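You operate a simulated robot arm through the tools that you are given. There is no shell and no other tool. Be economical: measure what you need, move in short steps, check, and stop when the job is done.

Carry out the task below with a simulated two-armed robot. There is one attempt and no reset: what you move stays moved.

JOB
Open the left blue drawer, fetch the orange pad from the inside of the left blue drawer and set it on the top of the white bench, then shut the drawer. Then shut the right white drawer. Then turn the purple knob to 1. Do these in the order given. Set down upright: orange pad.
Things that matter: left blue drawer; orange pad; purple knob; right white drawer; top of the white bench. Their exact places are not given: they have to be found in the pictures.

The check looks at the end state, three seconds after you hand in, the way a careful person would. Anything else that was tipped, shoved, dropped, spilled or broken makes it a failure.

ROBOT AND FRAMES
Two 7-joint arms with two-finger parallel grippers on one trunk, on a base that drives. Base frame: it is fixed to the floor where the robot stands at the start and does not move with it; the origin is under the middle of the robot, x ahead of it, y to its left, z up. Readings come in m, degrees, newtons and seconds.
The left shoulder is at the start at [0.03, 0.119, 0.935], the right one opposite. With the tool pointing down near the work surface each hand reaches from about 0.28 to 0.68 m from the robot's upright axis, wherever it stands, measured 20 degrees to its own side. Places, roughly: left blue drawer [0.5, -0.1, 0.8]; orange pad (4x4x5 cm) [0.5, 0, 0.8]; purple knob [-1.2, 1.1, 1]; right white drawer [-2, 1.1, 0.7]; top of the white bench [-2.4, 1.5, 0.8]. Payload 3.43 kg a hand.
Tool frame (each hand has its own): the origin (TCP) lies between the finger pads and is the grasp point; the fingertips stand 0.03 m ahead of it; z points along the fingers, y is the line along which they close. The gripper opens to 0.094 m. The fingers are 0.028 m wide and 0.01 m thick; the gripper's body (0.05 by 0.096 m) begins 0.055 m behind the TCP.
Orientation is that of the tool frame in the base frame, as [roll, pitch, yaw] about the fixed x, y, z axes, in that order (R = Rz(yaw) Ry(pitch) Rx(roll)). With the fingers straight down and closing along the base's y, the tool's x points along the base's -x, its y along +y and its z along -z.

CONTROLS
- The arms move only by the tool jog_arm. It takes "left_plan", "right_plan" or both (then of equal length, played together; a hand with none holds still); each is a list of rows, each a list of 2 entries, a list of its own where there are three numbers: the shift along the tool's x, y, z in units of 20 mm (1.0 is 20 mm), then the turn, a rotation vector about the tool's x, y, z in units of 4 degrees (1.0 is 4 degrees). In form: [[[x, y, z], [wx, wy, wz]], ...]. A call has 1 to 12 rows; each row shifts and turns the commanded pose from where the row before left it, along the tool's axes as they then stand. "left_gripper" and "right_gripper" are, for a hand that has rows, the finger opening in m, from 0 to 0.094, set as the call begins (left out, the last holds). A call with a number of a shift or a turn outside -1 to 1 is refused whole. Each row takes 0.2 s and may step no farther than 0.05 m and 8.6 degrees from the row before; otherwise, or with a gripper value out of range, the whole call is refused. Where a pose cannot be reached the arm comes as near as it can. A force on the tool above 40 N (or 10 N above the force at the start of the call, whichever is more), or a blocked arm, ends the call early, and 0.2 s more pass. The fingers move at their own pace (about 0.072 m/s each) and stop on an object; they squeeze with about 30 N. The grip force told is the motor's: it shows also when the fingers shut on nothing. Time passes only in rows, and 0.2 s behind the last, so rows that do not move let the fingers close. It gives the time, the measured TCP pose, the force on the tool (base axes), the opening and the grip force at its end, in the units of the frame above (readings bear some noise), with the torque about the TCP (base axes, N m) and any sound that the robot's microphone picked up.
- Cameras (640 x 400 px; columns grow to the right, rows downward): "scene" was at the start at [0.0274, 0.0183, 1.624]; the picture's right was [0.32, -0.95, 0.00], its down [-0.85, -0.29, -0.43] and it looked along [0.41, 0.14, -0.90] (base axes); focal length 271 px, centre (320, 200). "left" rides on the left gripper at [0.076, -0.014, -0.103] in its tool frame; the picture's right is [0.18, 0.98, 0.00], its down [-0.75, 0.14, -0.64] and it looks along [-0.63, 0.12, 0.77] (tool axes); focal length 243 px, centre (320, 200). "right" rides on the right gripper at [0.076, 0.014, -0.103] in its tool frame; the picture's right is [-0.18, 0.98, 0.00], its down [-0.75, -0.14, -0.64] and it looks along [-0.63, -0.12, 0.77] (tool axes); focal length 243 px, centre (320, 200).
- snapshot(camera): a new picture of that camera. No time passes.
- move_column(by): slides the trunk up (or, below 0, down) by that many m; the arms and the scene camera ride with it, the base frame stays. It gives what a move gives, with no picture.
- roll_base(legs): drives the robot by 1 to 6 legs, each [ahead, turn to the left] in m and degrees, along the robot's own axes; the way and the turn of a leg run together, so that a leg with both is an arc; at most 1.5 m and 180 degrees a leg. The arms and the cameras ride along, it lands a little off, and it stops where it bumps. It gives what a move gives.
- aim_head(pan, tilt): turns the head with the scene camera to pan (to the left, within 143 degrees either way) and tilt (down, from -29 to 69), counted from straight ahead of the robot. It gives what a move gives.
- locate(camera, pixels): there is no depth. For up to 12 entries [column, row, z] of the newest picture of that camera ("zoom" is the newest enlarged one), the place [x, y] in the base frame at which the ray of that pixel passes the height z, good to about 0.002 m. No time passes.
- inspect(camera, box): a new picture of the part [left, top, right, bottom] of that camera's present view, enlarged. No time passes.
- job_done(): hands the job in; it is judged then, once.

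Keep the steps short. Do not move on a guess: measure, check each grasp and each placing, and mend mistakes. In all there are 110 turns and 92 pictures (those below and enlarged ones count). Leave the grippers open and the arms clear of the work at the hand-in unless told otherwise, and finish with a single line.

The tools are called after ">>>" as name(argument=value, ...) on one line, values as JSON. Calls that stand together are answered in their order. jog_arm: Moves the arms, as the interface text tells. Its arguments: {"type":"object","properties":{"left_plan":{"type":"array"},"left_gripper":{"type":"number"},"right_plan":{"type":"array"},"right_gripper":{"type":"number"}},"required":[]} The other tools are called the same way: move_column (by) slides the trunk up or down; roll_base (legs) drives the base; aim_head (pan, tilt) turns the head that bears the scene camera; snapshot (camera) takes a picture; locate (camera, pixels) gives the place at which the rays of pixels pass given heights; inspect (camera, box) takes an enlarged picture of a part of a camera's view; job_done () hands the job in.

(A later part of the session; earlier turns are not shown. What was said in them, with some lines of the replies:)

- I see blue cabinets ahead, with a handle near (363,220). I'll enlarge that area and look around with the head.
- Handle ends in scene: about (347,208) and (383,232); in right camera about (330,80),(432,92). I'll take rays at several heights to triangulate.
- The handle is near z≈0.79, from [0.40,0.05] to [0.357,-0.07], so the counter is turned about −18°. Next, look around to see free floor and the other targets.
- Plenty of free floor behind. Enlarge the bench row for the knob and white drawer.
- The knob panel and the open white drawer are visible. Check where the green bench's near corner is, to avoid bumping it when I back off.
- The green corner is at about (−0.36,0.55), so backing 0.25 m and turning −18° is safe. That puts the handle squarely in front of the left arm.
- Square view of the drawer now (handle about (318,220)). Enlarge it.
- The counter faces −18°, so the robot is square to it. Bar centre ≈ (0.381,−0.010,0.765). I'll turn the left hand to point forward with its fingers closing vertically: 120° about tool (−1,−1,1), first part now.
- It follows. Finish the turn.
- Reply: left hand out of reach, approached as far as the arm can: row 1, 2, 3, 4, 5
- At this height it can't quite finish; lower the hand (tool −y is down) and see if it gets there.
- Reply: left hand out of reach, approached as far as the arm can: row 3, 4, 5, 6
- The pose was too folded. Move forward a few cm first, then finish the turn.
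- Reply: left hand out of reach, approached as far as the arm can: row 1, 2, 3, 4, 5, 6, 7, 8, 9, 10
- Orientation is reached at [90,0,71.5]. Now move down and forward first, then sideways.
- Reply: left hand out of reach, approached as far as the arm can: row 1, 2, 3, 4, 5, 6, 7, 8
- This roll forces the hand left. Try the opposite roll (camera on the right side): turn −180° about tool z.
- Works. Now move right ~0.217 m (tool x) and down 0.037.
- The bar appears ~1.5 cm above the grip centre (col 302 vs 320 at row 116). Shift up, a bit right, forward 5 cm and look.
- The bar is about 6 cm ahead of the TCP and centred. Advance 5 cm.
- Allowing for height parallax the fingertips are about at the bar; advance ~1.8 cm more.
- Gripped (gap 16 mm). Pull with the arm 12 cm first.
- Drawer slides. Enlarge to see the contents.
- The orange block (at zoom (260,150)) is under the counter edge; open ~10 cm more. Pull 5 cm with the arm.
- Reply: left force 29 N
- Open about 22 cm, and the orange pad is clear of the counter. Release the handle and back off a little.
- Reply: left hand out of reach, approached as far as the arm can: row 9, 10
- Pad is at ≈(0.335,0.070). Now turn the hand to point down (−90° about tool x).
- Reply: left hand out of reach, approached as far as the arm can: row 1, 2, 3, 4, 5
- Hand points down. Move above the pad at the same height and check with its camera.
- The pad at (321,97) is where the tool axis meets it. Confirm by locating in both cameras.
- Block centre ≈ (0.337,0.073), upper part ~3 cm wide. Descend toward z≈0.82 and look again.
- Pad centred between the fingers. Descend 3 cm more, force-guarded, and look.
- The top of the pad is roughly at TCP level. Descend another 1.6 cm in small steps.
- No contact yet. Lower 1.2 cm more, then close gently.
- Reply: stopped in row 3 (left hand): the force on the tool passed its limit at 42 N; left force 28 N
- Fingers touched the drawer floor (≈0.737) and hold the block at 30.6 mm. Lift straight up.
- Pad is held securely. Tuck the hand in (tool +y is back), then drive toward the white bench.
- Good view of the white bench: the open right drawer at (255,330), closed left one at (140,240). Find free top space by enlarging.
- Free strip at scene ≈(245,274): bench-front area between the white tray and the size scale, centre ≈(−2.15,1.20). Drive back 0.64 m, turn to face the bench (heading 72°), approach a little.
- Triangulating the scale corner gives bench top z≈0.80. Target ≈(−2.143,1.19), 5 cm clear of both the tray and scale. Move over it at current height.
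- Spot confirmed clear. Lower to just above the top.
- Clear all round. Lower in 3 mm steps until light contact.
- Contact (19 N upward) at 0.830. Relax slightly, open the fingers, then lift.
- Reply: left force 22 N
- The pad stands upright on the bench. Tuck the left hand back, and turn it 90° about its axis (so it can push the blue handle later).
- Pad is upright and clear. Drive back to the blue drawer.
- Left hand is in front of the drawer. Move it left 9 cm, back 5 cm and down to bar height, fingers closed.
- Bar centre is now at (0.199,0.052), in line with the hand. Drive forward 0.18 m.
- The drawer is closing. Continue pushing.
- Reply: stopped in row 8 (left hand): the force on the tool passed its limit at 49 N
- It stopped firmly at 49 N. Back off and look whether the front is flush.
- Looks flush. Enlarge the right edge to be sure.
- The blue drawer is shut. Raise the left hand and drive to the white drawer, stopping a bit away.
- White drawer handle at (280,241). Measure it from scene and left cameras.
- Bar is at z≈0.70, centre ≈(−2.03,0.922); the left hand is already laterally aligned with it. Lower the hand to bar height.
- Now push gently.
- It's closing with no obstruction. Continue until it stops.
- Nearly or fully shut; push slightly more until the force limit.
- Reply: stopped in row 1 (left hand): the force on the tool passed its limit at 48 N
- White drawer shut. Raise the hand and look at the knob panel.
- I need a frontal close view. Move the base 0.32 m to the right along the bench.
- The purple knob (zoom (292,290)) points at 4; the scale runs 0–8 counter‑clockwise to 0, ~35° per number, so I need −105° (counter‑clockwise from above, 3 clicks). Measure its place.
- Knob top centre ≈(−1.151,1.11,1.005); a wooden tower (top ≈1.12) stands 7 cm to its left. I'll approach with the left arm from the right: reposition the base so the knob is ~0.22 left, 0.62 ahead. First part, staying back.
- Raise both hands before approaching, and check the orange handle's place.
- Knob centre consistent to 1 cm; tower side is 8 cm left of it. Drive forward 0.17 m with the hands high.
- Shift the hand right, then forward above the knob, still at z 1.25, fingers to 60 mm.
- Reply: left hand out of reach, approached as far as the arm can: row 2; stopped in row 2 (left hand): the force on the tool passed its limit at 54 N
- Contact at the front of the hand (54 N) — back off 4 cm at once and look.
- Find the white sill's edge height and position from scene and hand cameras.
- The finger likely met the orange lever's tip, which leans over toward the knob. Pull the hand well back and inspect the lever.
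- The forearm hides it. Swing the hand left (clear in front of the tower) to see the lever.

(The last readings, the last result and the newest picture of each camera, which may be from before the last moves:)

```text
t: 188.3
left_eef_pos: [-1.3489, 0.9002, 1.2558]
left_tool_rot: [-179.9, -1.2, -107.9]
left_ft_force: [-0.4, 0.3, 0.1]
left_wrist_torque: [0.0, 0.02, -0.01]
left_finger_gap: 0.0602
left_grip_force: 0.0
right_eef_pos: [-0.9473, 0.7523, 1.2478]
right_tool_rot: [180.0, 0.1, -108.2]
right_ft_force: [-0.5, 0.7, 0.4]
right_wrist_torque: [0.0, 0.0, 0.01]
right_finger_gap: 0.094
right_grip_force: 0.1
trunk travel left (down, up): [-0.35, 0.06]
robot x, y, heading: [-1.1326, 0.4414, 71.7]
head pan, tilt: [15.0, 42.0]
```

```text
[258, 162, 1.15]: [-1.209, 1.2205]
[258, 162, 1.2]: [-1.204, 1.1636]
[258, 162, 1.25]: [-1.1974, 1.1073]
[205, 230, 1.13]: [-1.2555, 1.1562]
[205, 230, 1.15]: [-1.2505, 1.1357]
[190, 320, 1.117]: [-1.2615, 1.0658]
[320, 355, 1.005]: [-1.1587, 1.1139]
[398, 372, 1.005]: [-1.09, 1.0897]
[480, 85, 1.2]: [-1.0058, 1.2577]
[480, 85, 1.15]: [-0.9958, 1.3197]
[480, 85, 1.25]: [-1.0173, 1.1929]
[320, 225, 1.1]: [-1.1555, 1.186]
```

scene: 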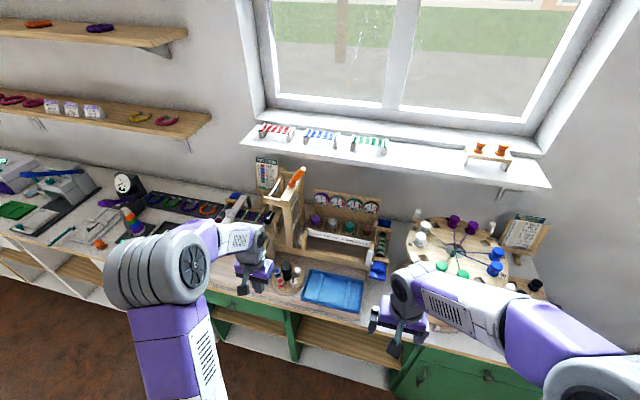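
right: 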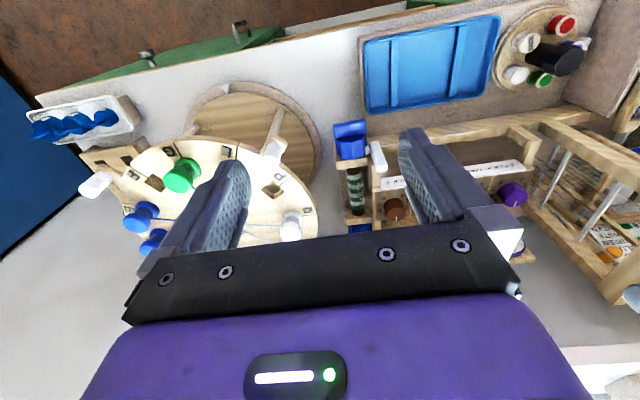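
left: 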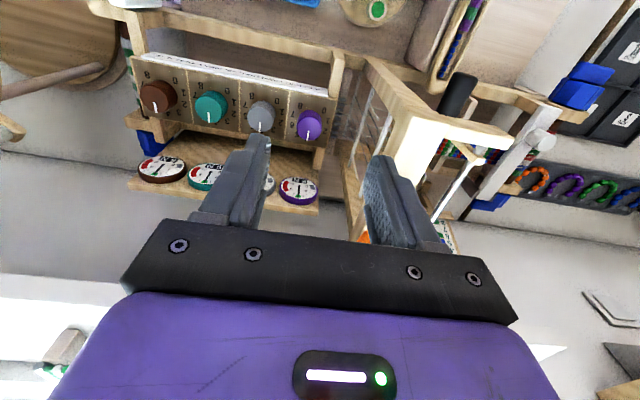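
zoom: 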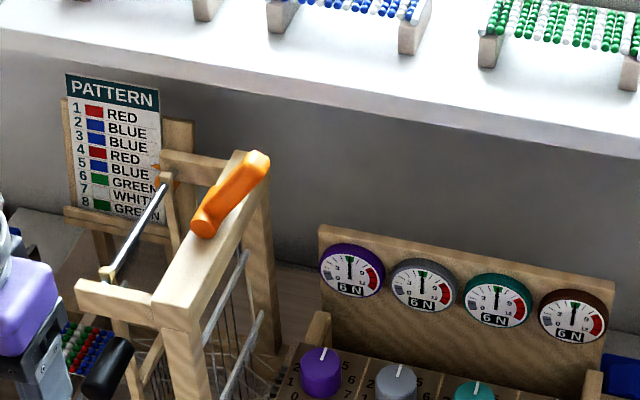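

The lever is undisturbed, but it leans within ~5 cm of the knob's axis above it. So I'll use a hand tilted 45° (coming from the front), fingers either side of the knob, and turn about the vertical in short re‑grips. Tilt and move right, out in front of the bench.

>>> jog_arm(left_plan=[[[0, -0.53, 0], [0, -1, 0]], [[0, -0.53, 0], [0, -1, 0]], [[0, -0.53, 0], [0, -1, 0]], [[0, -0.53, 0], [0, -1, 0]], [[0, -0.53, 0], [0, -1, 0]], [[0, -0.53, 0], [0, -1, 0]], [[0, -0.53, 0], [0, -1, 0]], [[0, -0.53, 0], [0, -1, 0]], [[0, -0.53, 0], [0, -1, 0]], [[0, -0.53, 0], [0, -1, 0]], [[0, -0.53, 0], [0, -1, 0]]])

>>> snapshot(camera="left")

```text
t: 190.7
left_eef_pos: [-1.2376, 0.8631, 1.2568]
left_tool_rot: [-180.0, 42.9, -107.9]
left_ft_force: [0.3, -0.8, -0.5]
left_wrist_torque: [-0.01, -0.03, -0.01]
left_finger_gap: 0.0601
left_grip_force: 0.1
right_eef_pos: [-0.9472, 0.7507, 1.2476]
right_tool_rot: [-180.0, 0.0, -108.2]
right_ft_force: [0.0, 0.4, 0.0]
right_wrist_torque: [0.01, 0.03, 0.04]
right_finger_gap: 0.0939
right_grip_force: 0.1
trunk travel left (down, up): [-0.35, 0.06]
robot x, y, heading: [-1.1367, 0.4373, 71.8]
head pan, tilt: [15.0, 42.0]
```

```text
19 pictures are left
```

left: 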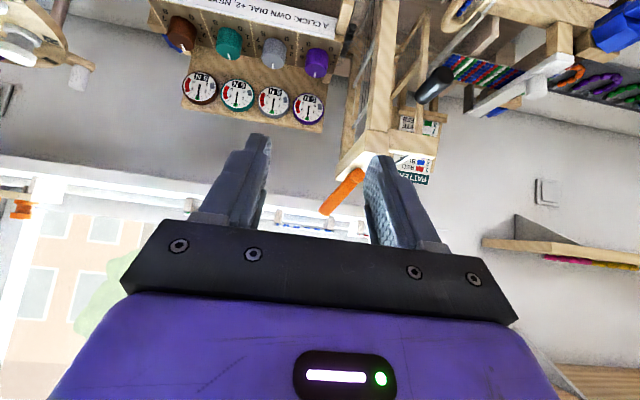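

The lever tip indeed leans over; the knob (317,62) is laterally aligned with the hand. Advance along the tilted axis 18 cm.

>>> jog_arm(left_plan=[[[0, 0, 1], [0, -0.5, 0]], [[0, 0, 1], [0, 0, 0]], [[0, 0, 1], [0, 0, 0]], [[0, 0, 1], [0, 0, 0]], [[0, 0, 1], [0, 0, 0]], [[0, 0, 1], [0, 0, 0]], [[0, 0, 1], [0, 0, 0]], [[0, 0, 1], [0, 0, 0]], [[0, 0, 1], [0, 0, 0]]])

>>> snapshot(camera="left")

```text
t: 192.7
left_eef_pos: [-1.2001, 0.9832, 1.1278]
left_tool_rot: [179.9, 44.8, -107.8]
left_ft_force: [0.7, -0.7, 0.3]
left_wrist_torque: [-0.02, -0.01, 0.02]
left_finger_gap: 0.0601
left_grip_force: 0.0
right_eef_pos: [-0.9472, 0.7509, 1.2466]
right_tool_rot: [179.9, -0.1, -108.2]
right_ft_force: [0.1, 0.0, 1.0]
right_wrist_torque: [-0.01, 0.02, -0.01]
right_finger_gap: 0.0939
right_grip_force: 0.0
trunk travel left (down, up): [-0.35, 0.06]
robot x, y, heading: [-1.1311, 0.4402, 71.6]
head pan, tilt: [15.0, 42.0]
```

```text
18 pictures are left
```

left: 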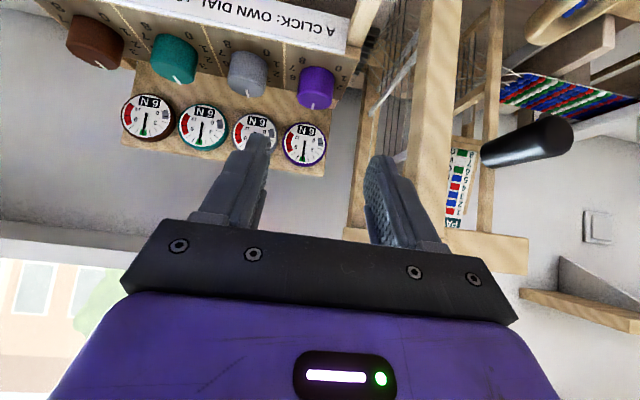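

Knob at (317,86), on axis, ~0.19 m ahead. Advance 10 cm and recheck.

>>> jog_arm(left_plan=[[[-0.1, -0.15, 1], [0, 0, 0]], [[-0.1, 0, 1], [0, 0, 0]], [[-0.1, 0, 1], [0, 0, 0]], [[-0.1, 0, 1], [0, 0, 0]], [[-0.1, 0, 1], [0, 0, 0]]])

>>> snapshot(camera="left")

>>> inspect(camera="scene", box=[240, 160, 370, 260])

```text
t: 193.6
left_eef_pos: [-1.1714, 1.0228, 1.101]
left_tool_rot: [-178.2, 45.7, -106.4]
left_ft_force: [-0.8, 0.1, 0.6]
left_wrist_torque: [-0.04, 0.05, 0.01]
left_finger_gap: 0.0599
left_grip_force: 0.0
left hand out of reach, approached as far as the arm can: row 3, 4
right_eef_pos: [-0.9359, 0.7501, 1.2342]
right_tool_rot: [-178.3, -0.4, -107.5]
right_ft_force: [8.9, -3.0, -28.4]
right_wrist_torque: [2.34, -0.3, 0.79]
right_finger_gap: 0.0939
right_grip_force: 0.1
trunk travel left (down, up): [-0.35, 0.06]
robot x, y, heading: [-1.1334, 0.4371, 71.8]
head pan, tilt: [15.0, 42.0]
stopped in row 4 (right hand): the force on the tool passed its limit at 190 N (the readings are from after the stop); the commanded pose is now the measured one
```

```text
17 pictures are left
```

left: 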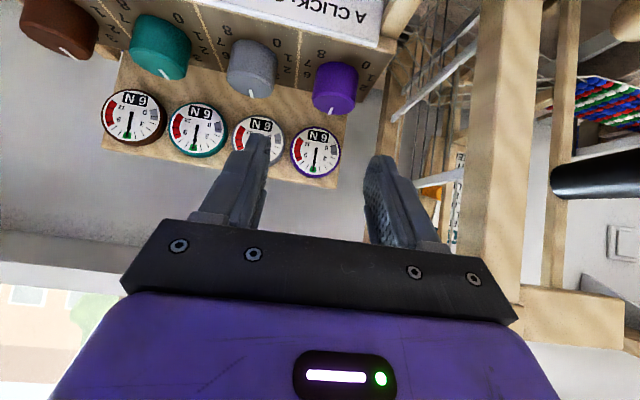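

```text
4.00 times, centred on (305, 210) of scene
```

zoom: 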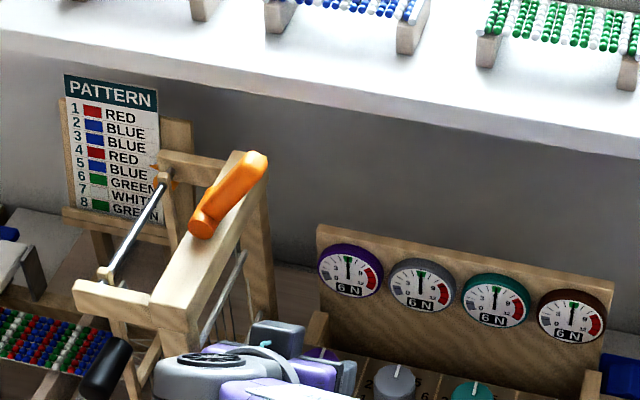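

The left elbow bumped the right arm. Back the left hand out 4 cm, then move the right hand clear to the right.

>>> jog_arm(left_plan=[[[0, 0, -1], [0, 0, 0]], [[0, 0, -1], [0, 0, 0]], [[0, 0, -1], [0, 0, 0]]])

>>> jog_arm(right_plan=[[[0, -1, 0], [0, 0, 0]], [[0, -1, 0], [0, 0, 0]], [[0, -1, 0], [0, 0, 0]], [[0, -1, 0], [0, 0, 0]], [[0, -1, 0], [0, 0, 0]], [[0, -1, 0], [0, 0, 0]], [[0, -1, 0], [0, 0, 0]], [[0, -1, 0], [0, 0, 0]], [[0, -1, 0], [0, 0, 0]], [[0, -1, 0], [0, 0, 0]]])

>>> snapshot(camera="scene")

```text
t: 194.4
left_eef_pos: [-1.1887, 0.9797, 1.1451]
left_tool_rot: [-178.6, 45.7, -106.5]
left_ft_force: [-0.2, 0.6, 0.3]
left_wrist_torque: [-0.02, 0.04, 0.03]
left_finger_gap: 0.0597
left_grip_force: 0.0
right_eef_pos: [-0.9395, 0.7494, 1.236]
right_tool_rot: [-178.5, -0.2, -107.6]
right_ft_force: [0.7, 0.3, 0.1]
right_wrist_torque: [0.01, -0.04, -0.03]
right_finger_gap: 0.094
right_grip_force: 0.1
trunk travel left (down, up): [-0.35, 0.06]
robot x, y, heading: [-1.1349, 0.4395, 71.9]
head pan, tilt: [15.0, 42.0]
```

```text
t: 196.6
left_eef_pos: [-1.1873, 0.9809, 1.1441]
left_tool_rot: [-178.5, 45.6, -106.7]
left_ft_force: [-0.9, -0.3, 0.2]
left_wrist_torque: [0.0, 0.0, -0.02]
left_finger_gap: 0.0599
left_grip_force: 0.0
right_eef_pos: [-0.748, 0.6892, 1.2402]
right_tool_rot: [-178.5, -0.3, -107.5]
right_ft_force: [0.6, -0.4, 0.0]
right_wrist_torque: [-0.02, -0.01, 0.02]
right_finger_gap: 0.0942
right_grip_force: 0.0
trunk travel left (down, up): [-0.35, 0.06]
robot x, y, heading: [-1.1358, 0.4383, 72.1]
head pan, tilt: [15.0, 42.0]
```

```text
15 pictures are left
```

scene: 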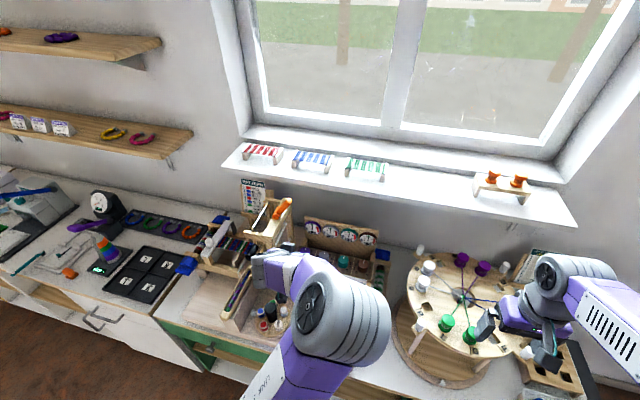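

Right arm is clear now. Advance the left hand again 10 cm toward the knob.

>>> jog_arm(left_plan=[[[0, 0.3, 1], [0, 0, 0]], [[0, 0.3, 1], [0, 0, 0]], [[0, 0, 1], [0, 0, 0]], [[0, 0, 1], [0, 0, 0]], [[0, 0, 1], [0, 0, 0]]])

>>> snapshot(camera="left")

```text
t: 197.8
left_eef_pos: [-1.1864, 1.0165, 1.1098]
left_tool_rot: [-178.4, 45.6, -106.6]
left_ft_force: [0.0, -0.4, 0.3]
left_wrist_torque: [0.01, 0.03, 0.0]
left_finger_gap: 0.0601
left_grip_force: 0.1
left hand out of reach, approached as far as the arm can: row 3, 4, 5
right_eef_pos: [-0.7478, 0.6898, 1.2408]
right_tool_rot: [-178.5, -0.3, -107.6]
right_ft_force: [-1.1, -1.3, -0.1]
right_wrist_torque: [0.03, 0.0, -0.02]
right_finger_gap: 0.0936
right_grip_force: 0.1
trunk travel left (down, up): [-0.35, 0.06]
robot x, y, heading: [-1.1334, 0.4404, 71.7]
head pan, tilt: [15.0, 42.0]
```

```text
14 pictures are left
```

left: 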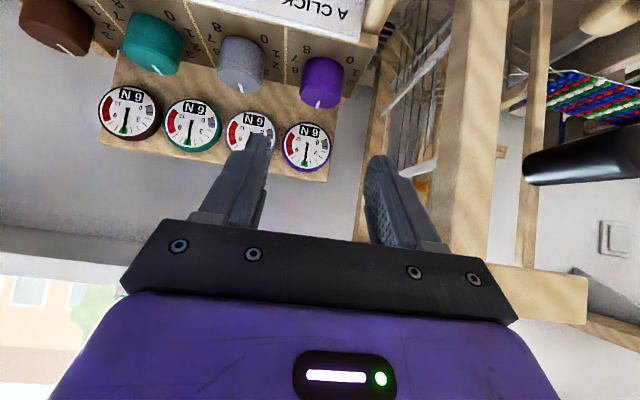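

The arm is at its limit in this direction, but it only needs 10 cm down and 10 cm forward: lower the trunk 0.105 m, then move forward.

>>> move_column(by=-0.1)

>>> jog_arm(left_plan=[[[-0.35, 0, 0.35], [0, 0, 0]], [[-0.35, 0, 0.35], [0, 0, 0]], [[-0.35, 0, 0.35], [0, 0, 0]]])

>>> snapshot(camera="left")

```text
t: 199.2
left_eef_pos: [-1.1874, 1.0167, 1.0116]
left_tool_rot: [-178.6, 45.9, -106.6]
left_ft_force: [-0.5, -0.7, 11.1]
left_wrist_torque: [0.23, 0.27, 0.07]
left_finger_gap: 0.0596
left_grip_force: 0.0
right_eef_pos: [-0.748, 0.6892, 1.1414]
right_tool_rot: [-178.6, -0.2, -107.7]
right_ft_force: [-0.3, 0.9, -0.4]
right_wrist_torque: [0.0, -0.01, 0.0]
right_finger_gap: 0.094
right_grip_force: 0.0
trunk travel left (down, up): [-0.25, 0.16]
robot x, y, heading: [-1.1366, 0.4408, 71.9]
head pan, tilt: [15.0, 42.0]
```

```text
t: 199.9
left_eef_pos: [-1.1674, 1.0368, 1.0219]
left_tool_rot: [-178.6, 45.5, -106.6]
left_ft_force: [-8.4, -20.5, 4.0]
left_wrist_torque: [-0.62, 0.13, -0.76]
left_finger_gap: 0.0593
left_grip_force: 0.0
left hand out of reach, approached as far as the arm can: row 1, 3
right_eef_pos: [-0.7487, 0.6871, 1.1399]
right_tool_rot: [-178.6, -0.1, -107.6]
right_ft_force: [0.6, -0.2, 0.7]
right_wrist_torque: [-0.01, 0.0, -0.02]
right_finger_gap: 0.0942
right_grip_force: 0.1
trunk travel left (down, up): [-0.25, 0.16]
robot x, y, heading: [-1.1366, 0.4398, 71.6]
head pan, tilt: [15.0, 42.0]
```

```text
13 pictures are left
```

left: 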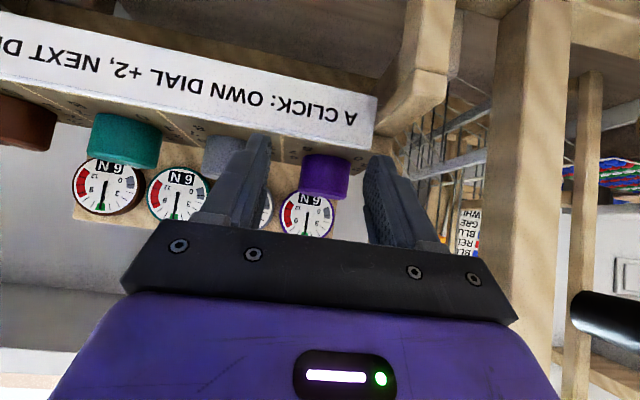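

Right finger met the shelf lip; knob actually spans z≈0.985–1.02. Back off and up, reduce the tilt to ~30°, shift left 1.2 cm.

>>> jog_arm(left_plan=[[[0.7, 0, -0.7], [0, 0, 0]], [[0.7, 0, -0.7], [0, 0, 0]], [[-0.7, 0, -0.7], [0, 0, 0]], [[-0.7, 0, -0.7], [0, 0, 0]], [[0, 0.3, 0], [0, 1, 0]], [[0, 0.3, 0], [0, 1, 0]], [[0, 0, 0], [0, 1, 0]], [[0, 0, 0], [0, 0.8, 0]]])

>>> roll_base(legs=[[0.05, 0]])

>>> snapshot(camera="left")

```text
t: 201.8
left_eef_pos: [-1.1904, 1.0063, 1.0604]
left_tool_rot: [-178.8, 30.4, -106.9]
left_ft_force: [0.4, 0.5, -0.4]
left_wrist_torque: [0.01, -0.01, 0.01]
left_finger_gap: 0.0599
left_grip_force: 0.0
right_eef_pos: [-0.7477, 0.6888, 1.1405]
right_tool_rot: [-178.5, -0.3, -107.7]
right_ft_force: [-0.8, 0.5, 0.4]
right_wrist_torque: [0.02, 0.03, -0.02]
right_finger_gap: 0.094
right_grip_force: 0.0
trunk travel left (down, up): [-0.25, 0.16]
robot x, y, heading: [-1.1358, 0.4402, 71.8]
head pan, tilt: [15.0, 42.0]
```

```text
t: 202.7
left_eef_pos: [-1.1731, 1.0555, 1.0597]
left_tool_rot: [-178.8, 30.4, -107.1]
left_ft_force: [0.8, -0.7, -0.7]
left_wrist_torque: [-0.04, 0.02, -0.01]
left_finger_gap: 0.0597
left_grip_force: 0.1
right_eef_pos: [-0.7327, 0.7393, 1.1409]
right_tool_rot: [-178.5, -0.4, -107.6]
right_ft_force: [-0.3, 0.4, -0.1]
right_wrist_torque: [0.0, 0.02, -0.01]
right_finger_gap: 0.0941
right_grip_force: 0.1
trunk travel left (down, up): [-0.25, 0.16]
robot x, y, heading: [-1.1185, 0.4876, 71.9]
head pan, tilt: [15.0, 42.0]
```

```text
12 pictures are left
```

left: 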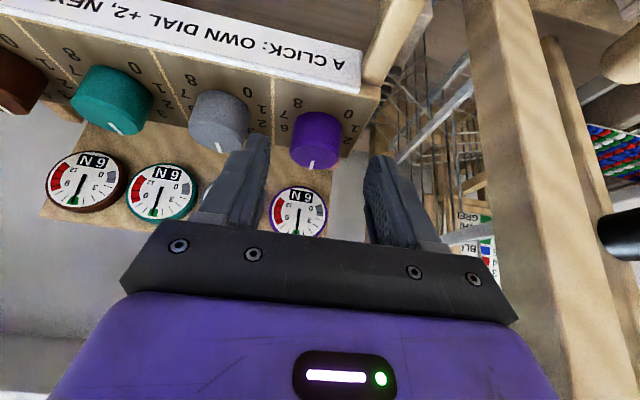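

Knob is ~5 cm ahead and centred. Move forward 5 cm at this height (fingertips above the knob), then look.

>>> jog_arm(left_plan=[[[-0.72, 0.05, 0.42], [0, 0, 0]], [[-0.72, 0.05, 0.42], [0, 0, 0]], [[-0.72, 0, 0.42], [0, 0, 0]]])

>>> snapshot(camera="left")

```text
t: 203.5
left_eef_pos: [-1.1642, 1.0804, 1.0634]
left_tool_rot: [-178.8, 30.5, -107.1]
left_ft_force: [0.7, -0.9, 0.7]
left_wrist_torque: [0.01, 0.0, 0.02]
left_finger_gap: 0.06
left_grip_force: 0.1
left hand out of reach, approached as far as the arm can: row 2, 3
right_eef_pos: [-0.7328, 0.7373, 1.1414]
right_tool_rot: [-178.5, -0.3, -107.5]
right_ft_force: [-0.3, -0.3, 0.6]
right_wrist_torque: [0.01, -0.01, 0.03]
right_finger_gap: 0.0941
right_grip_force: 0.1
trunk travel left (down, up): [-0.25, 0.16]
robot x, y, heading: [-1.1132, 0.4877, 71.7]
head pan, tilt: [15.0, 42.0]
```

```text
11 pictures are left
```

left: 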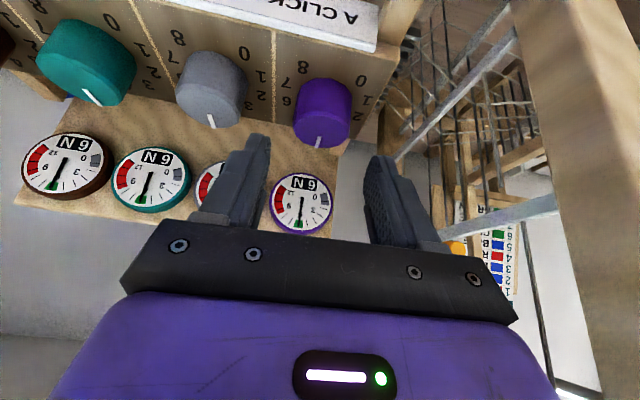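

Knob now ~2 cm ahead, centred laterally. Base forward 2 cm, then lower with the arm in guarded 1 cm steps.

>>> roll_base(legs=[[0.022, 0]])

>>> jog_arm(left_plan=[[[0.25, 0, 0.43], [0, 0, 0]], [[0.25, 0, 0.43], [0, 0, 0]], [[0.25, 0, 0.43], [0, 0, 0]], [[0.25, 0, 0.43], [0, 0, 0]]])

>>> snapshot(camera="left")

```text
t: 204.3
left_eef_pos: [-1.1579, 1.1029, 1.0628]
left_tool_rot: [-178.8, 30.5, -107.2]
left_ft_force: [0.0, 0.0, 0.5]
left_wrist_torque: [0.0, 0.01, -0.01]
left_finger_gap: 0.0597
left_grip_force: 0.2
right_eef_pos: [-0.7252, 0.7588, 1.1405]
right_tool_rot: [-178.5, -0.3, -107.6]
right_ft_force: [0.6, 0.2, 0.2]
right_wrist_torque: [-0.04, -0.03, -0.03]
right_finger_gap: 0.0939
right_grip_force: 0.1
trunk travel left (down, up): [-0.25, 0.16]
robot x, y, heading: [-1.1107, 0.5048, 71.7]
head pan, tilt: [15.0, 42.0]
```

```text
t: 205.3
left_eef_pos: [-1.1415, 1.1016, 1.0386]
left_tool_rot: [-179.0, 30.8, -106.8]
left_ft_force: [-11.3, 5.1, 16.2]
left_wrist_torque: [0.08, 0.26, 0.05]
left_finger_gap: 0.0613
left_grip_force: 0.5
left hand out of reach, approached as far as the arm can: row 1, 3, 4
right_eef_pos: [-0.728, 0.7584, 1.1396]
right_tool_rot: [-178.3, -0.2, -107.5]
right_ft_force: [-1.5, 0.1, 0.6]
right_wrist_torque: [-0.03, -0.02, 0.01]
right_finger_gap: 0.094
right_grip_force: 0.0
trunk travel left (down, up): [-0.25, 0.16]
robot x, y, heading: [-1.113, 0.5076, 72.0]
head pan, tilt: [15.0, 42.0]
```

```text
10 pictures are left
```

left: 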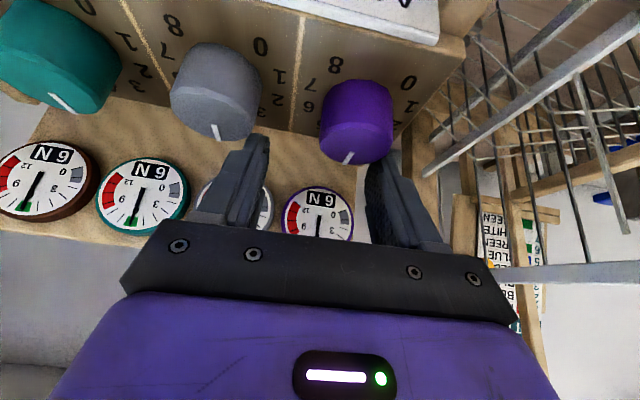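

The arm drifted right at its joint limit and the left finger touched the knob. Go back up and left to (−1.158,1.103), then lower with the trunk instead.

>>> jog_arm(left_plan=[[[-0.25, 0, -0.43], [0, 0, 0]], [[-0.25, 0, -0.43], [0, 0, 0]], [[-0.06, 0.4, -0.1], [0, 0, 0]], [[0, 0.4, 0], [0, 0, 0]]])

```text
t: 206.3
left_eef_pos: [-1.1475, 1.105, 1.0636]
left_tool_rot: [-178.8, 30.3, -107.2]
left_ft_force: [-0.5, 0.3, 0.8]
left_wrist_torque: [0.02, 0.03, -0.03]
left_finger_gap: 0.0601
left_grip_force: 0.1
left hand out of reach, approached as far as the arm can: row 4
right_eef_pos: [-0.7255, 0.7578, 1.1404]
right_tool_rot: [-178.4, -0.4, -107.6]
right_ft_force: [0.1, -0.4, -0.5]
right_wrist_torque: [0.01, -0.02, 0.02]
right_finger_gap: 0.0939
right_grip_force: 0.0
trunk travel left (down, up): [-0.25, 0.16]
robot x, y, heading: [-1.1123, 0.5107, 71.7]
head pan, tilt: [15.0, 42.0]
```

Use a small base turn (+0.9°) to bring the hand 1 cm left.

>>> roll_base(legs=[[0, 0.9]])

```text
t: 207.0
left_eef_pos: [-1.158, 1.1045, 1.0628]
left_tool_rot: [-178.9, 30.5, -106.2]
left_ft_force: [0.7, -0.3, 0.5]
left_wrist_torque: [-0.02, 0.0, 0.02]
left_finger_gap: 0.0599
left_grip_force: 0.0
right_eef_pos: [-0.7299, 0.764, 1.1422]
right_tool_rot: [-178.5, -0.3, -106.7]
right_ft_force: [0.2, -0.2, 0.5]
right_wrist_torque: [0.0, 0.02, -0.01]
right_finger_gap: 0.094
right_grip_force: 0.1
trunk travel left (down, up): [-0.25, 0.16]
robot x, y, heading: [-1.1088, 0.5081, 72.9]
head pan, tilt: [15.0, 42.0]
```

Exactly in place. Lower the trunk 2.5 cm and look.

>>> move_column(by=-0.025)

>>> snapshot(camera="left")

```text
t: 207.5
left_eef_pos: [-1.1568, 1.1036, 1.0449]
left_tool_rot: [-178.8, 30.4, -106.3]
left_ft_force: [-0.6, -0.3, 0.4]
left_wrist_torque: [-0.01, -0.01, -0.01]
left_finger_gap: 0.0602
left_grip_force: 0.1
right_eef_pos: [-0.7305, 0.7661, 1.1295]
right_tool_rot: [-178.7, 0.5, -106.7]
right_ft_force: [-1.2, -2.9, 12.8]
right_wrist_torque: [0.03, 0.72, 0.2]
right_finger_gap: 0.0941
right_grip_force: 0.0
trunk travel left (down, up): [-0.233, 0.177]
robot x, y, heading: [-1.1107, 0.5085, 72.8]
head pan, tilt: [15.0, 42.0]
stopped: the force on the tool passed its limit at 57 N (the readings are from after the stop); the commanded pose is now the measured one
```

```text
9 pictures are left
```

left: 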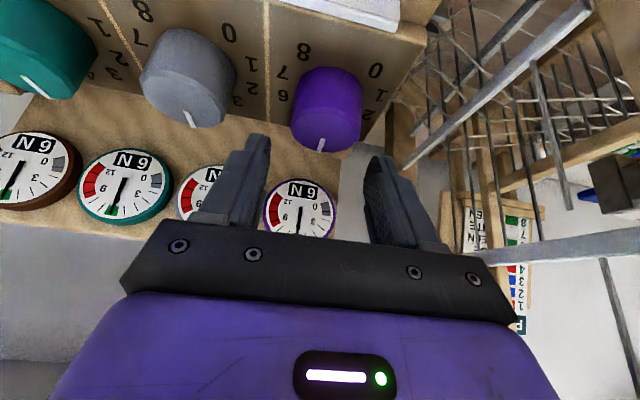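

The right hand pressed on something below (wheel table). Lift the right hand 14 cm now.

>>> jog_arm(right_plan=[[[0, 0, -1], [0, 0, 0]], [[0, 0, -1], [0, 0, 0]], [[0, 0, -1], [0, 0, 0]], [[0, 0, -1], [0, 0, 0]], [[0, 0, -1], [0, 0, 0]], [[0, 0, -1], [0, 0, 0]], [[0, 0, -1], [0, 0, 0]]])

>>> snapshot(camera="scene")

```text
t: 209.1
left_eef_pos: [-1.1569, 1.1053, 1.0455]
left_tool_rot: [-178.8, 30.4, -106.4]
left_ft_force: [0.0, -0.1, -0.1]
left_wrist_torque: [-0.02, -0.01, 0.0]
left_finger_gap: 0.0602
left_grip_force: 0.0
right_eef_pos: [-0.7322, 0.7649, 1.2701]
right_tool_rot: [-178.7, 0.4, -106.8]
right_ft_force: [0.1, -0.9, 0.5]
right_wrist_torque: [-0.02, -0.01, -0.02]
right_finger_gap: 0.0939
right_grip_force: 0.2
trunk travel left (down, up): [-0.233, 0.177]
robot x, y, heading: [-1.111, 0.5038, 72.6]
head pan, tilt: [15.0, 42.0]
```

```text
8 pictures are left
```

scene: 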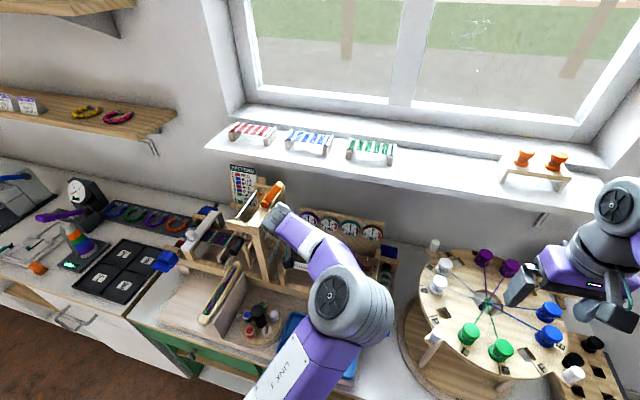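

The wheel and pegs look undisturbed. The left hand is centred over the knob; lower the trunk 2.6 cm (force‑guarded).

>>> move_column(by=-0.026)

```text
t: 209.8
left_eef_pos: [-1.1571, 1.1044, 1.024]
left_tool_rot: [-179.0, 31.1, -106.5]
left_ft_force: [0.0, 0.2, 32.2]
left_wrist_torque: [0.39, 1.02, 0.1]
left_finger_gap: 0.0597
left_grip_force: 0.1
right_eef_pos: [-0.7324, 0.7624, 1.2445]
right_tool_rot: [-178.8, 0.6, -106.8]
right_ft_force: [-0.5, 0.2, -1.3]
right_wrist_torque: [-0.02, 0.01, 0.01]
right_finger_gap: 0.0941
right_grip_force: 0.1
trunk travel left (down, up): [-0.207, 0.203]
robot x, y, heading: [-1.1136, 0.5085, 72.5]
head pan, tilt: [15.0, 42.0]
```

Left fingertip touched the shelf. Raise 3 mm and close on the knob.

>>> move_column(by=0.004)

>>> jog_arm(left_plan=[[[0, 0, 0], [0, 0, 0]], [[0, 0, 0], [0, 0, 0]], [[0, 0, 0], [0, 0, 0]], [[0, 0, 0], [0, 0, 0]]], left_gripper=0.0)

>>> snapshot(camera="left")

```text
t: 210.4
left_eef_pos: [-1.1566, 1.1043, 1.0249]
left_tool_rot: [-178.9, 30.7, -106.3]
left_ft_force: [1.2, 7.5, 23.9]
left_wrist_torque: [0.54, 0.69, -0.24]
left_finger_gap: 0.0608
left_grip_force: 0.6
right_eef_pos: [-0.732, 0.764, 1.2466]
right_tool_rot: [-178.7, 0.5, -106.7]
right_ft_force: [-0.6, -0.4, 0.5]
right_wrist_torque: [-0.01, -0.02, 0.01]
right_finger_gap: 0.0941
right_grip_force: 0.0
trunk travel left (down, up): [-0.211, 0.199]
robot x, y, heading: [-1.1114, 0.5104, 72.5]
head pan, tilt: [15.0, 42.0]
```

```text
t: 211.4
left_eef_pos: [-1.1565, 1.1021, 1.0253]
left_tool_rot: [-178.8, 30.6, -106.3]
left_ft_force: [3.0, 3.4, 27.7]
left_wrist_torque: [-0.57, -0.17, 0.01]
left_finger_gap: 0.0415
left_grip_force: 44.8
right_eef_pos: [-0.7313, 0.7624, 1.2465]
right_tool_rot: [-178.8, 0.5, -106.8]
right_ft_force: [0.0, 0.0, 0.4]
right_wrist_torque: [-0.02, 0.01, -0.01]
right_finger_gap: 0.0942
right_grip_force: 0.1
trunk travel left (down, up): [-0.211, 0.199]
robot x, y, heading: [-1.1123, 0.5095, 72.7]
head pan, tilt: [15.0, 42.0]
```

```text
7 pictures are left
```

left: 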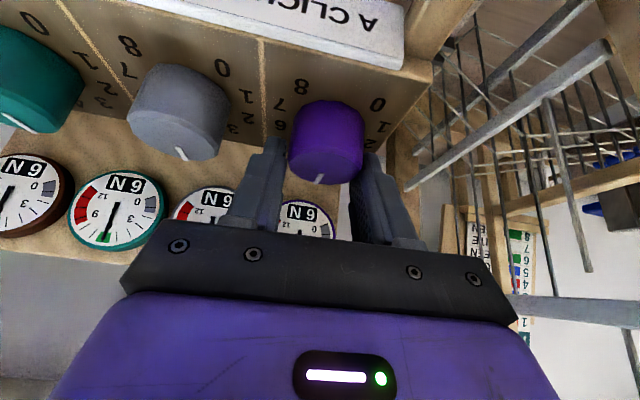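

Knob gripped (41.5 mm). Turn about the vertical counter‑clockwise, first 12°.

>>> jog_arm(left_plan=[[[0, 0, 0], [-0.509, 0, -0.861]], [[0, 0, 0], [-0.509, 0, -0.861]], [[0, 0, 0], [-0.509, 0, -0.861]]])

```text
t: 212.2
left_eef_pos: [-1.1581, 1.1037, 1.0261]
left_tool_rot: [-179.0, 30.4, -94.3]
left_ft_force: [2.4, -1.3, 23.3]
left_wrist_torque: [0.54, 0.59, -0.13]
left_finger_gap: 0.0414
left_grip_force: 45.1
right_eef_pos: [-0.732, 0.7626, 1.2471]
right_tool_rot: [-178.7, 0.5, -106.8]
right_ft_force: [-0.1, -0.4, -0.2]
right_wrist_torque: [0.02, 0.0, -0.02]
right_finger_gap: 0.0941
right_grip_force: 0.1
trunk travel left (down, up): [-0.211, 0.199]
robot x, y, heading: [-1.1125, 0.5099, 72.6]
head pan, tilt: [15.0, 42.0]
```

Good: +12° with no drift. Continue 24° more.

>>> jog_arm(left_plan=[[[0, 0, 0], [-0.509, 0, -0.861]], [[0, 0, 0], [-0.509, 0, -0.861]], [[0, 0, 0], [-0.509, 0, -0.861]], [[0, 0, 0], [-0.509, 0, -0.861]], [[0, 0, 0], [-0.509, 0, -0.861]], [[0, 0, 0], [-0.509, 0, -0.861]]])

>>> snapshot(camera="left")

```text
t: 213.6
left_eef_pos: [-1.1616, 1.1036, 1.0248]
left_tool_rot: [-179.2, 30.0, -70.2]
left_ft_force: [-14.4, -6.9, 19.8]
left_wrist_torque: [-0.18, 0.49, -0.12]
left_finger_gap: 0.0413
left_grip_force: 45.1
right_eef_pos: [-0.7348, 0.762, 1.2478]
right_tool_rot: [-178.6, 0.6, -106.8]
right_ft_force: [-0.2, 0.9, 0.4]
right_wrist_torque: [0.02, 0.01, -0.02]
right_finger_gap: 0.0941
right_grip_force: 0.1
trunk travel left (down, up): [-0.211, 0.199]
robot x, y, heading: [-1.1103, 0.5071, 72.8]
head pan, tilt: [15.0, 42.0]
```

```text
6 pictures are left
```

left: 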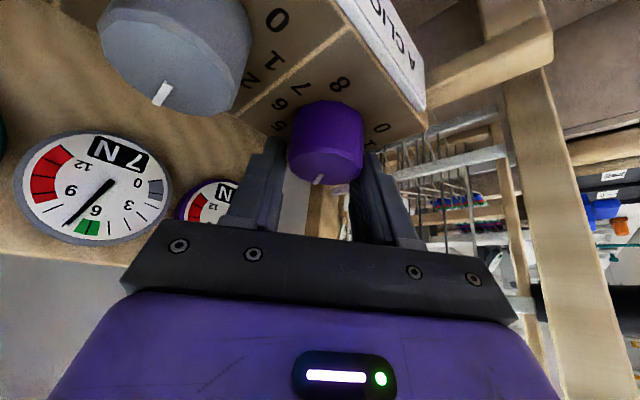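

One click done (grey dial reads 7 N), no slip, clear of the grey knob. Continue another 24°.

>>> jog_arm(left_plan=[[[0, 0, 0], [-0.505, 0, -0.863]], [[0, 0, 0], [-0.505, 0, -0.863]], [[0, 0, 0], [-0.505, 0, -0.863]], [[0, 0, 0], [-0.505, 0, -0.863]], [[0, 0, 0], [-0.505, 0, -0.863]], [[0, 0, 0], [-0.505, 0, -0.863]]])

```text
t: 214.2
left_eef_pos: [-1.1632, 1.1034, 1.0262]
left_tool_rot: [-177.9, 30.8, -64.6]
left_ft_force: [10.1, 4.4, 0.4]
left_wrist_torque: [0.21, 1.25, 0.41]
left_finger_gap: 0.0413
left_grip_force: 45.2
left hand out of reach, approached as far as the arm can: row 2, 3
right_eef_pos: [-0.7329, 0.7646, 1.2471]
right_tool_rot: [-178.7, 0.6, -107.0]
right_ft_force: [-0.2, 0.2, 0.3]
right_wrist_torque: [0.04, -0.03, 0.02]
right_finger_gap: 0.0939
right_grip_force: 0.1
trunk travel left (down, up): [-0.211, 0.199]
robot x, y, heading: [-1.1085, 0.5105, 72.8]
head pan, tilt: [15.0, 42.0]
stopped in row 3 (left hand): the force on the tool passed its limit at 51 N (the readings are from after the stop); the commanded pose is now the measured one
```

Arm limit at ~41°. Release, raise 3 mm, and swing back for a new grip.

>>> jog_arm(left_plan=[[[0, 0, 0], [0, 0, 0]], [[0, 0, 0], [0, 0, 0]], [[-0.08, 0, -0.13], [0, 0, 0]], [[0, 0, 0], [0.509, 0, 0.861]], [[0, 0, 0], [0.509, 0, 0.861]], [[0, 0, 0], [0.509, 0, 0.861]], [[0, 0, 0], [0.509, 0, 0.861]], [[0, 0, 0], [0.509, 0, 0.861]], [[0, 0, 0], [0.509, 0, 0.861]], [[0, 0, 0], [0.509, 0, 0.861]], [[0, 0, 0], [0.509, 0, 0.861]]], left_gripper=0.06)

>>> jog_arm(left_plan=[[[0, 0, 0], [0.509, 0, 0.861]], [[0, 0, 0], [0.509, 0, 0.861]], [[0, 0, 0], [0.509, 0, 0.861]], [[0, 0, 0], [0.509, 0, 0.861]], [[0, 0, 0], [0.509, 0, 0.861]], [[0, 0, 0], [0.509, 0, 0.861]]])

```text
t: 216.6
left_eef_pos: [-1.1659, 1.1011, 1.0289]
left_tool_rot: [-178.3, 31.6, -96.4]
left_ft_force: [0.2, 0.2, 0.5]
left_wrist_torque: [0.01, 0.04, 0.01]
left_finger_gap: 0.0601
left_grip_force: 0.1
right_eef_pos: [-0.7327, 0.7644, 1.2462]
right_tool_rot: [-178.7, 0.4, -107.0]
right_ft_force: [0.1, 0.1, -0.5]
right_wrist_torque: [-0.02, -0.01, 0.04]
right_finger_gap: 0.0942
right_grip_force: 0.0
trunk travel left (down, up): [-0.211, 0.199]
robot x, y, heading: [-1.1091, 0.5103, 72.1]
head pan, tilt: [15.0, 42.0]
```

```text
t: 218.0
left_eef_pos: [-1.1389, 1.1069, 1.0657]
left_tool_rot: [-178.8, 32.2, -120.7]
left_ft_force: [-0.1, -0.3, -0.2]
left_wrist_torque: [-0.03, 0.01, 0.01]
left_finger_gap: 0.0601
left_grip_force: 0.0
left hand out of reach, approached as far as the arm can: row 4, 5
right_eef_pos: [-0.7326, 0.7645, 1.2485]
right_tool_rot: [-178.6, 0.5, -106.9]
right_ft_force: [-0.6, 0.7, 0.0]
right_wrist_torque: [0.04, -0.05, 0.03]
right_finger_gap: 0.0939
right_grip_force: 0.1
trunk travel left (down, up): [-0.211, 0.199]
robot x, y, heading: [-1.1128, 0.508, 72.6]
head pan, tilt: [15.0, 42.0]
```

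The swing back hit the limit at −112° and lifted. Rotate to yaw ≈ −98 and re‑centre laterally, still high.

>>> jog_arm(left_plan=[[[0, 0, 0], [-0.525, 0, -0.85]], [[0, 0, 0], [-0.525, 0, -0.85]], [[0, 0, 0], [-0.525, 0, -0.85]], [[0, 0, 0], [-0.525, 0, -0.85]], [[0, 0, 0], [-0.525, 0, -0.85]], [[0, 0, 0], [-0.26, 0, -0.43]], [[0.12, 0.43, -0.07], [0, 0, 0]], [[0.12, 0.43, -0.07], [0, 0, 0]]])

>>> snapshot(camera="left")

```text
t: 219.8
left_eef_pos: [-1.1556, 1.105, 1.0644]
left_tool_rot: [-178.6, 31.8, -98.6]
left_ft_force: [0.8, -0.4, 0.2]
left_wrist_torque: [0.01, 0.01, 0.03]
left_finger_gap: 0.06
left_grip_force: 0.2
right_eef_pos: [-0.7329, 0.7643, 1.2464]
right_tool_rot: [-178.8, 0.4, -106.9]
right_ft_force: [0.5, -0.1, 0.0]
right_wrist_torque: [0.02, 0.0, -0.02]
right_finger_gap: 0.0939
right_grip_force: 0.0
trunk travel left (down, up): [-0.211, 0.199]
robot x, y, heading: [-1.1104, 0.5075, 72.5]
head pan, tilt: [15.0, 42.0]
```

```text
5 pictures are left
```

left: 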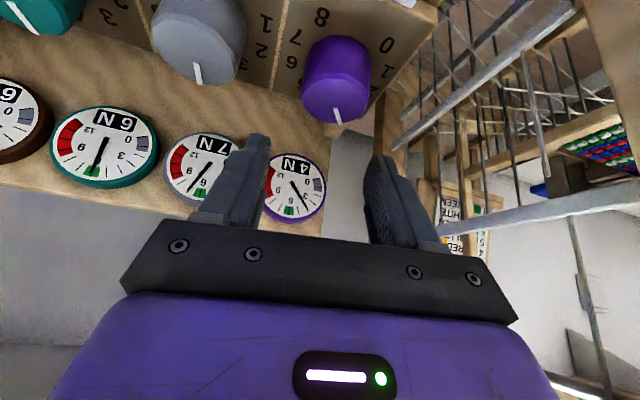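

Purple dial 4 N: one click done. The knob is within 3 mm of centre. Lower 3.8 cm guarded.

>>> jog_arm(left_plan=[[[0.25, 0.06, 0.404], [0, 0, 0]], [[0.25, 0.06, 0.404], [0, 0, 0]], [[0.25, 0, 0.404], [0, 0, 0]], [[0.22, 0, 0.37], [0, 0, 0]]])

```text
t: 220.8
left_eef_pos: [-1.1574, 1.1066, 1.0268]
left_tool_rot: [-178.8, 31.8, -98.6]
left_ft_force: [0.4, 0.6, 0.1]
left_wrist_torque: [0.01, -0.03, -0.01]
left_finger_gap: 0.0604
left_grip_force: 0.2
right_eef_pos: [-0.7329, 0.7652, 1.2471]
right_tool_rot: [-178.7, 0.4, -106.9]
right_ft_force: [-0.2, -0.1, -0.6]
right_wrist_torque: [0.01, -0.03, 0.04]
right_finger_gap: 0.0938
right_grip_force: 0.1
trunk travel left (down, up): [-0.211, 0.199]
robot x, y, heading: [-1.1129, 0.5087, 72.7]
head pan, tilt: [15.0, 42.0]
```

Clean. Close, then turn 33°.

>>> jog_arm(left_plan=[[[0, 0, 0], [0, 0, 0]], [[0, 0, 0], [0, 0, 0]], [[0, 0, 0], [0, 0, 0]], [[0, 0, 0], [0, 0, 0]], [[0, 0, 0], [-0.527, 0, -0.85]], [[0, 0, 0], [-0.527, 0, -0.85]], [[0, 0, 0], [-0.527, 0, -0.85]], [[0, 0, 0], [-0.527, 0, -0.85]], [[0, 0, 0], [-0.527, 0, -0.85]], [[0, 0, 0], [-0.527, 0, -0.85]], [[0, 0, 0], [-0.527, 0, -0.85]], [[0, 0, 0], [-0.527, 0, -0.85]]], left_gripper=0.0)

```text
t: 223.4
left_eef_pos: [-1.1637, 1.1057, 1.0281]
left_tool_rot: [-179.0, 31.3, -66.5]
left_ft_force: [-23.8, -4.5, -2.2]
left_wrist_torque: [0.37, 0.4, -0.28]
left_finger_gap: 0.0399
left_grip_force: 45.4
right_eef_pos: [-0.7362, 0.7647, 1.2478]
right_tool_rot: [-178.5, 0.5, -107.0]
right_ft_force: [0.3, 0.2, 0.2]
right_wrist_torque: [-0.01, 0.04, 0.03]
right_finger_gap: 0.0939
right_grip_force: 0.0
trunk travel left (down, up): [-0.211, 0.199]
robot x, y, heading: [-1.1123, 0.5085, 72.5]
head pan, tilt: [15.0, 42.0]
```

Turned 32°. Release and swing back the same amount, then look.

>>> jog_arm(left_plan=[[[0, 0, 0], [0, 0, 0]], [[0, 0, 0], [0, 0, 0]], [[-0.05, -0.1, -0.085], [0, 0, 0]], [[0, 0, 0], [0.527, 0, 0.85]], [[0, 0, 0], [0.527, 0, 0.85]], [[0, 0, 0], [0.527, 0, 0.85]], [[0, 0, 0], [0.527, 0, 0.85]], [[0, 0, 0], [0.527, 0, 0.85]], [[0, 0, 0], [0.527, 0, 0.85]], [[0, 0, 0], [0.527, 0, 0.85]], [[0, 0, 0], [0.527, 0, 0.85]]], left_gripper=0.06)

>>> snapshot(camera="left")

```text
t: 225.8
left_eef_pos: [-1.1555, 1.1065, 1.0289]
left_tool_rot: [-178.7, 31.8, -98.7]
left_ft_force: [0.7, -0.2, 0.2]
left_wrist_torque: [0.02, 0.0, 0.01]
left_finger_gap: 0.0602
left_grip_force: 0.0
right_eef_pos: [-0.7322, 0.7639, 1.2471]
right_tool_rot: [-178.6, 0.4, -106.9]
right_ft_force: [0.0, -0.6, 0.0]
right_wrist_torque: [0.04, -0.01, 0.01]
right_finger_gap: 0.0938
right_grip_force: 0.0
trunk travel left (down, up): [-0.211, 0.199]
robot x, y, heading: [-1.1127, 0.5118, 72.4]
head pan, tilt: [15.0, 42.0]
```

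```text
4 pictures are left
```

left: 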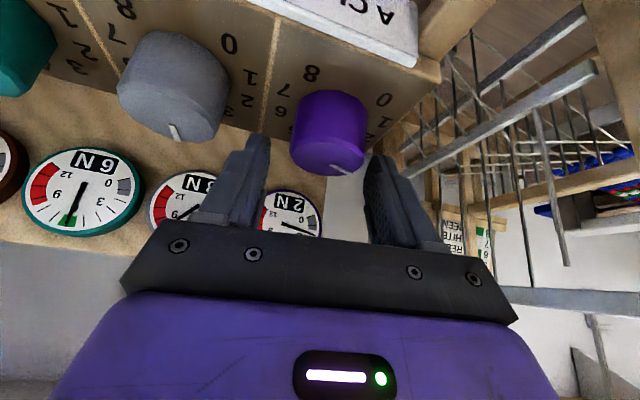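

Dial 2 N: knob is at 2. One more click: grip and turn again.

>>> jog_arm(left_plan=[[[0.05, 0.08, 0.085], [0, 0, 0]], [[0, 0, 0], [0, 0, 0]], [[0, 0, 0], [0, 0, 0]], [[0, 0, 0], [0, 0, 0]], [[0, 0, 0], [-0.527, 0, -0.85]], [[0, 0, 0], [-0.527, 0, -0.85]], [[0, 0, 0], [-0.527, 0, -0.85]], [[0, 0, 0], [-0.527, 0, -0.85]], [[0, 0, 0], [-0.527, 0, -0.85]], [[0, 0, 0], [-0.527, 0, -0.85]], [[0, 0, 0], [-0.527, 0, -0.85]], [[0, 0, 0], [-0.527, 0, -0.85]]], left_gripper=0.0)

>>> jog_arm(left_plan=[[[0, 0, 0], [0, 0, 0]], [[0, 0, 0], [0, 0, 0]], [[-0.05, -0.1, -0.085], [0, 0, 0]], [[0, 0, 0], [0.527, 0, 0.85]], [[0, 0, 0], [0.527, 0, 0.85]], [[0, 0, 0], [0.527, 0, 0.85]], [[0, 0, 0], [0.527, 0, 0.85]], [[0, 0, 0], [0.527, 0, 0.85]], [[0, 0, 0], [0.527, 0, 0.85]], [[0, 0, 0], [0.527, 0, 0.85]], [[0, 0, 0], [0.527, 0, 0.85]]], left_gripper=0.06)

>>> snapshot(camera="left")

```text
t: 228.4
left_eef_pos: [-1.1632, 1.1054, 1.0303]
left_tool_rot: [-179.2, 31.7, -66.5]
left_ft_force: [-17.2, 3.2, 18.9]
left_wrist_torque: [0.76, 0.66, -0.13]
left_finger_gap: 0.0359
left_grip_force: 44.4
right_eef_pos: [-0.735, 0.7632, 1.2466]
right_tool_rot: [-178.7, 0.4, -106.8]
right_ft_force: [-0.1, 0.9, -0.8]
right_wrist_torque: [-0.01, 0.0, 0.01]
right_finger_gap: 0.094
right_grip_force: 0.1
trunk travel left (down, up): [-0.211, 0.199]
robot x, y, heading: [-1.1122, 0.5119, 72.4]
head pan, tilt: [15.0, 42.0]
```

```text
t: 230.8
left_eef_pos: [-1.1565, 1.1075, 1.0303]
left_tool_rot: [-178.7, 31.7, -98.7]
left_ft_force: [0.0, 0.3, -0.4]
left_wrist_torque: [0.04, -0.02, 0.0]
left_finger_gap: 0.0599
left_grip_force: 0.1
right_eef_pos: [-0.7323, 0.7649, 1.2471]
right_tool_rot: [-178.7, 0.4, -106.9]
right_ft_force: [-0.5, 0.0, 0.0]
right_wrist_torque: [0.02, 0.01, 0.03]
right_finger_gap: 0.094
right_grip_force: 0.1
trunk travel left (down, up): [-0.211, 0.199]
robot x, y, heading: [-1.114, 0.5093, 72.4]
head pan, tilt: [15.0, 42.0]
```

```text
3 pictures are left
```

left: 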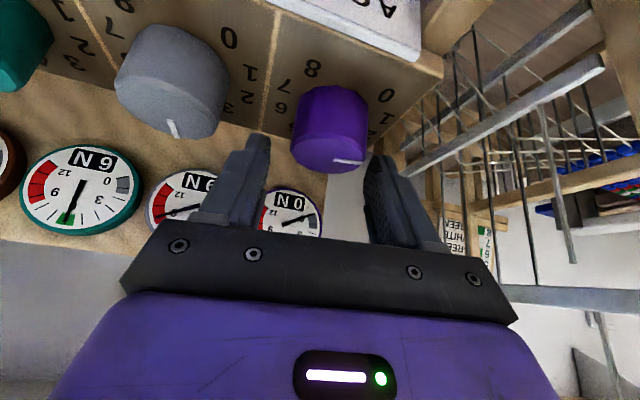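

Purple dial 0 N and grey 9 N: three clicks, pointer toward 1. Retreat along the hand's axis.

>>> jog_arm(left_plan=[[[0, 0, -0.5], [0, 0, 0]], [[0, 0, -1], [0, 0, 0]], [[0, 0, -1], [0, 0, 0]], [[0, 0, -1], [0, 0, 0]], [[0, 0, -1], [0, 0, 0]], [[0, 0, -1], [0, 0, 0]], [[0, 0, -1], [0, 0, 0]], [[0, 0, -1], [0, 0, 0]]], left_gripper=0.07)

>>> roll_base(legs=[[-0.35, 0]])

>>> inspect(camera="scene", box=[270, 130, 400, 230])

```text
t: 232.6
left_eef_pos: [-1.1699, 1.0313, 1.16]
left_tool_rot: [-178.8, 31.7, -98.6]
left_ft_force: [0.3, 0.0, -0.8]
left_wrist_torque: [0.0, 0.04, -0.01]
left_finger_gap: 0.0703
left_grip_force: 0.1
right_eef_pos: [-0.7322, 0.7632, 1.2474]
right_tool_rot: [-178.8, 0.4, -106.9]
right_ft_force: [0.1, 0.5, 0.8]
right_wrist_torque: [0.02, -0.01, -0.02]
right_finger_gap: 0.0942
right_grip_force: 0.0
trunk travel left (down, up): [-0.211, 0.199]
robot x, y, heading: [-1.1105, 0.5097, 72.5]
head pan, tilt: [15.0, 42.0]
```

```text
t: 234.8
left_eef_pos: [-1.2748, 0.707, 1.1609]
left_tool_rot: [-178.7, 31.8, -98.4]
left_ft_force: [0.2, 0.4, -0.3]
left_wrist_torque: [0.01, -0.02, -0.03]
left_finger_gap: 0.0699
left_grip_force: 0.0
right_eef_pos: [-0.8341, 0.4404, 1.2473]
right_tool_rot: [-178.7, 0.3, -106.7]
right_ft_force: [-0.4, -0.4, -0.4]
right_wrist_torque: [0.01, -0.01, -0.03]
right_finger_gap: 0.0939
right_grip_force: 0.0
trunk travel left (down, up): [-0.211, 0.199]
robot x, y, heading: [-1.2116, 0.1852, 72.6]
head pan, tilt: [15.0, 42.0]
```

```text
4.00 times, centred on (335, 180) of scene
```

zoom: 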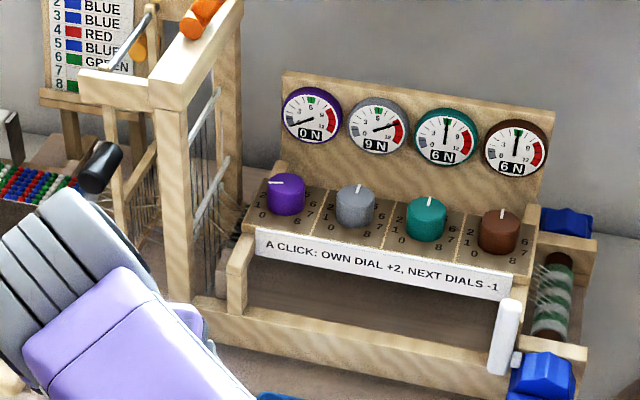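

The pointer stands at 1 and the dials confirm it (0 N / 9 N). Last look over everything.

>>> snapshot(camera="scene")

```text
1 pictures are left
5 turns are left
```

scene: 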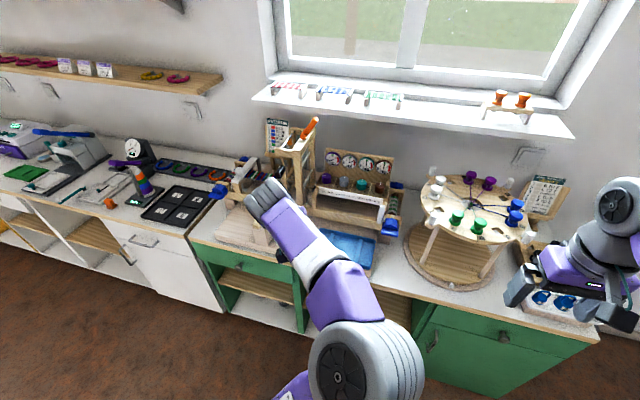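

Everything stands as it should: pad on the bench, drawers shut, knob at 1, arms clear, grippers open.

>>> job_done()

```text
The job is handed in.
```

The orange pad is upright on the white bench, the left blue and right white drawers are shut, and the purple knob is at 1; on the way a finger bumped the orange lever, the two arms knocked each other and a hand pressed the wheel table, with nothing visibly moved in the later pictures.
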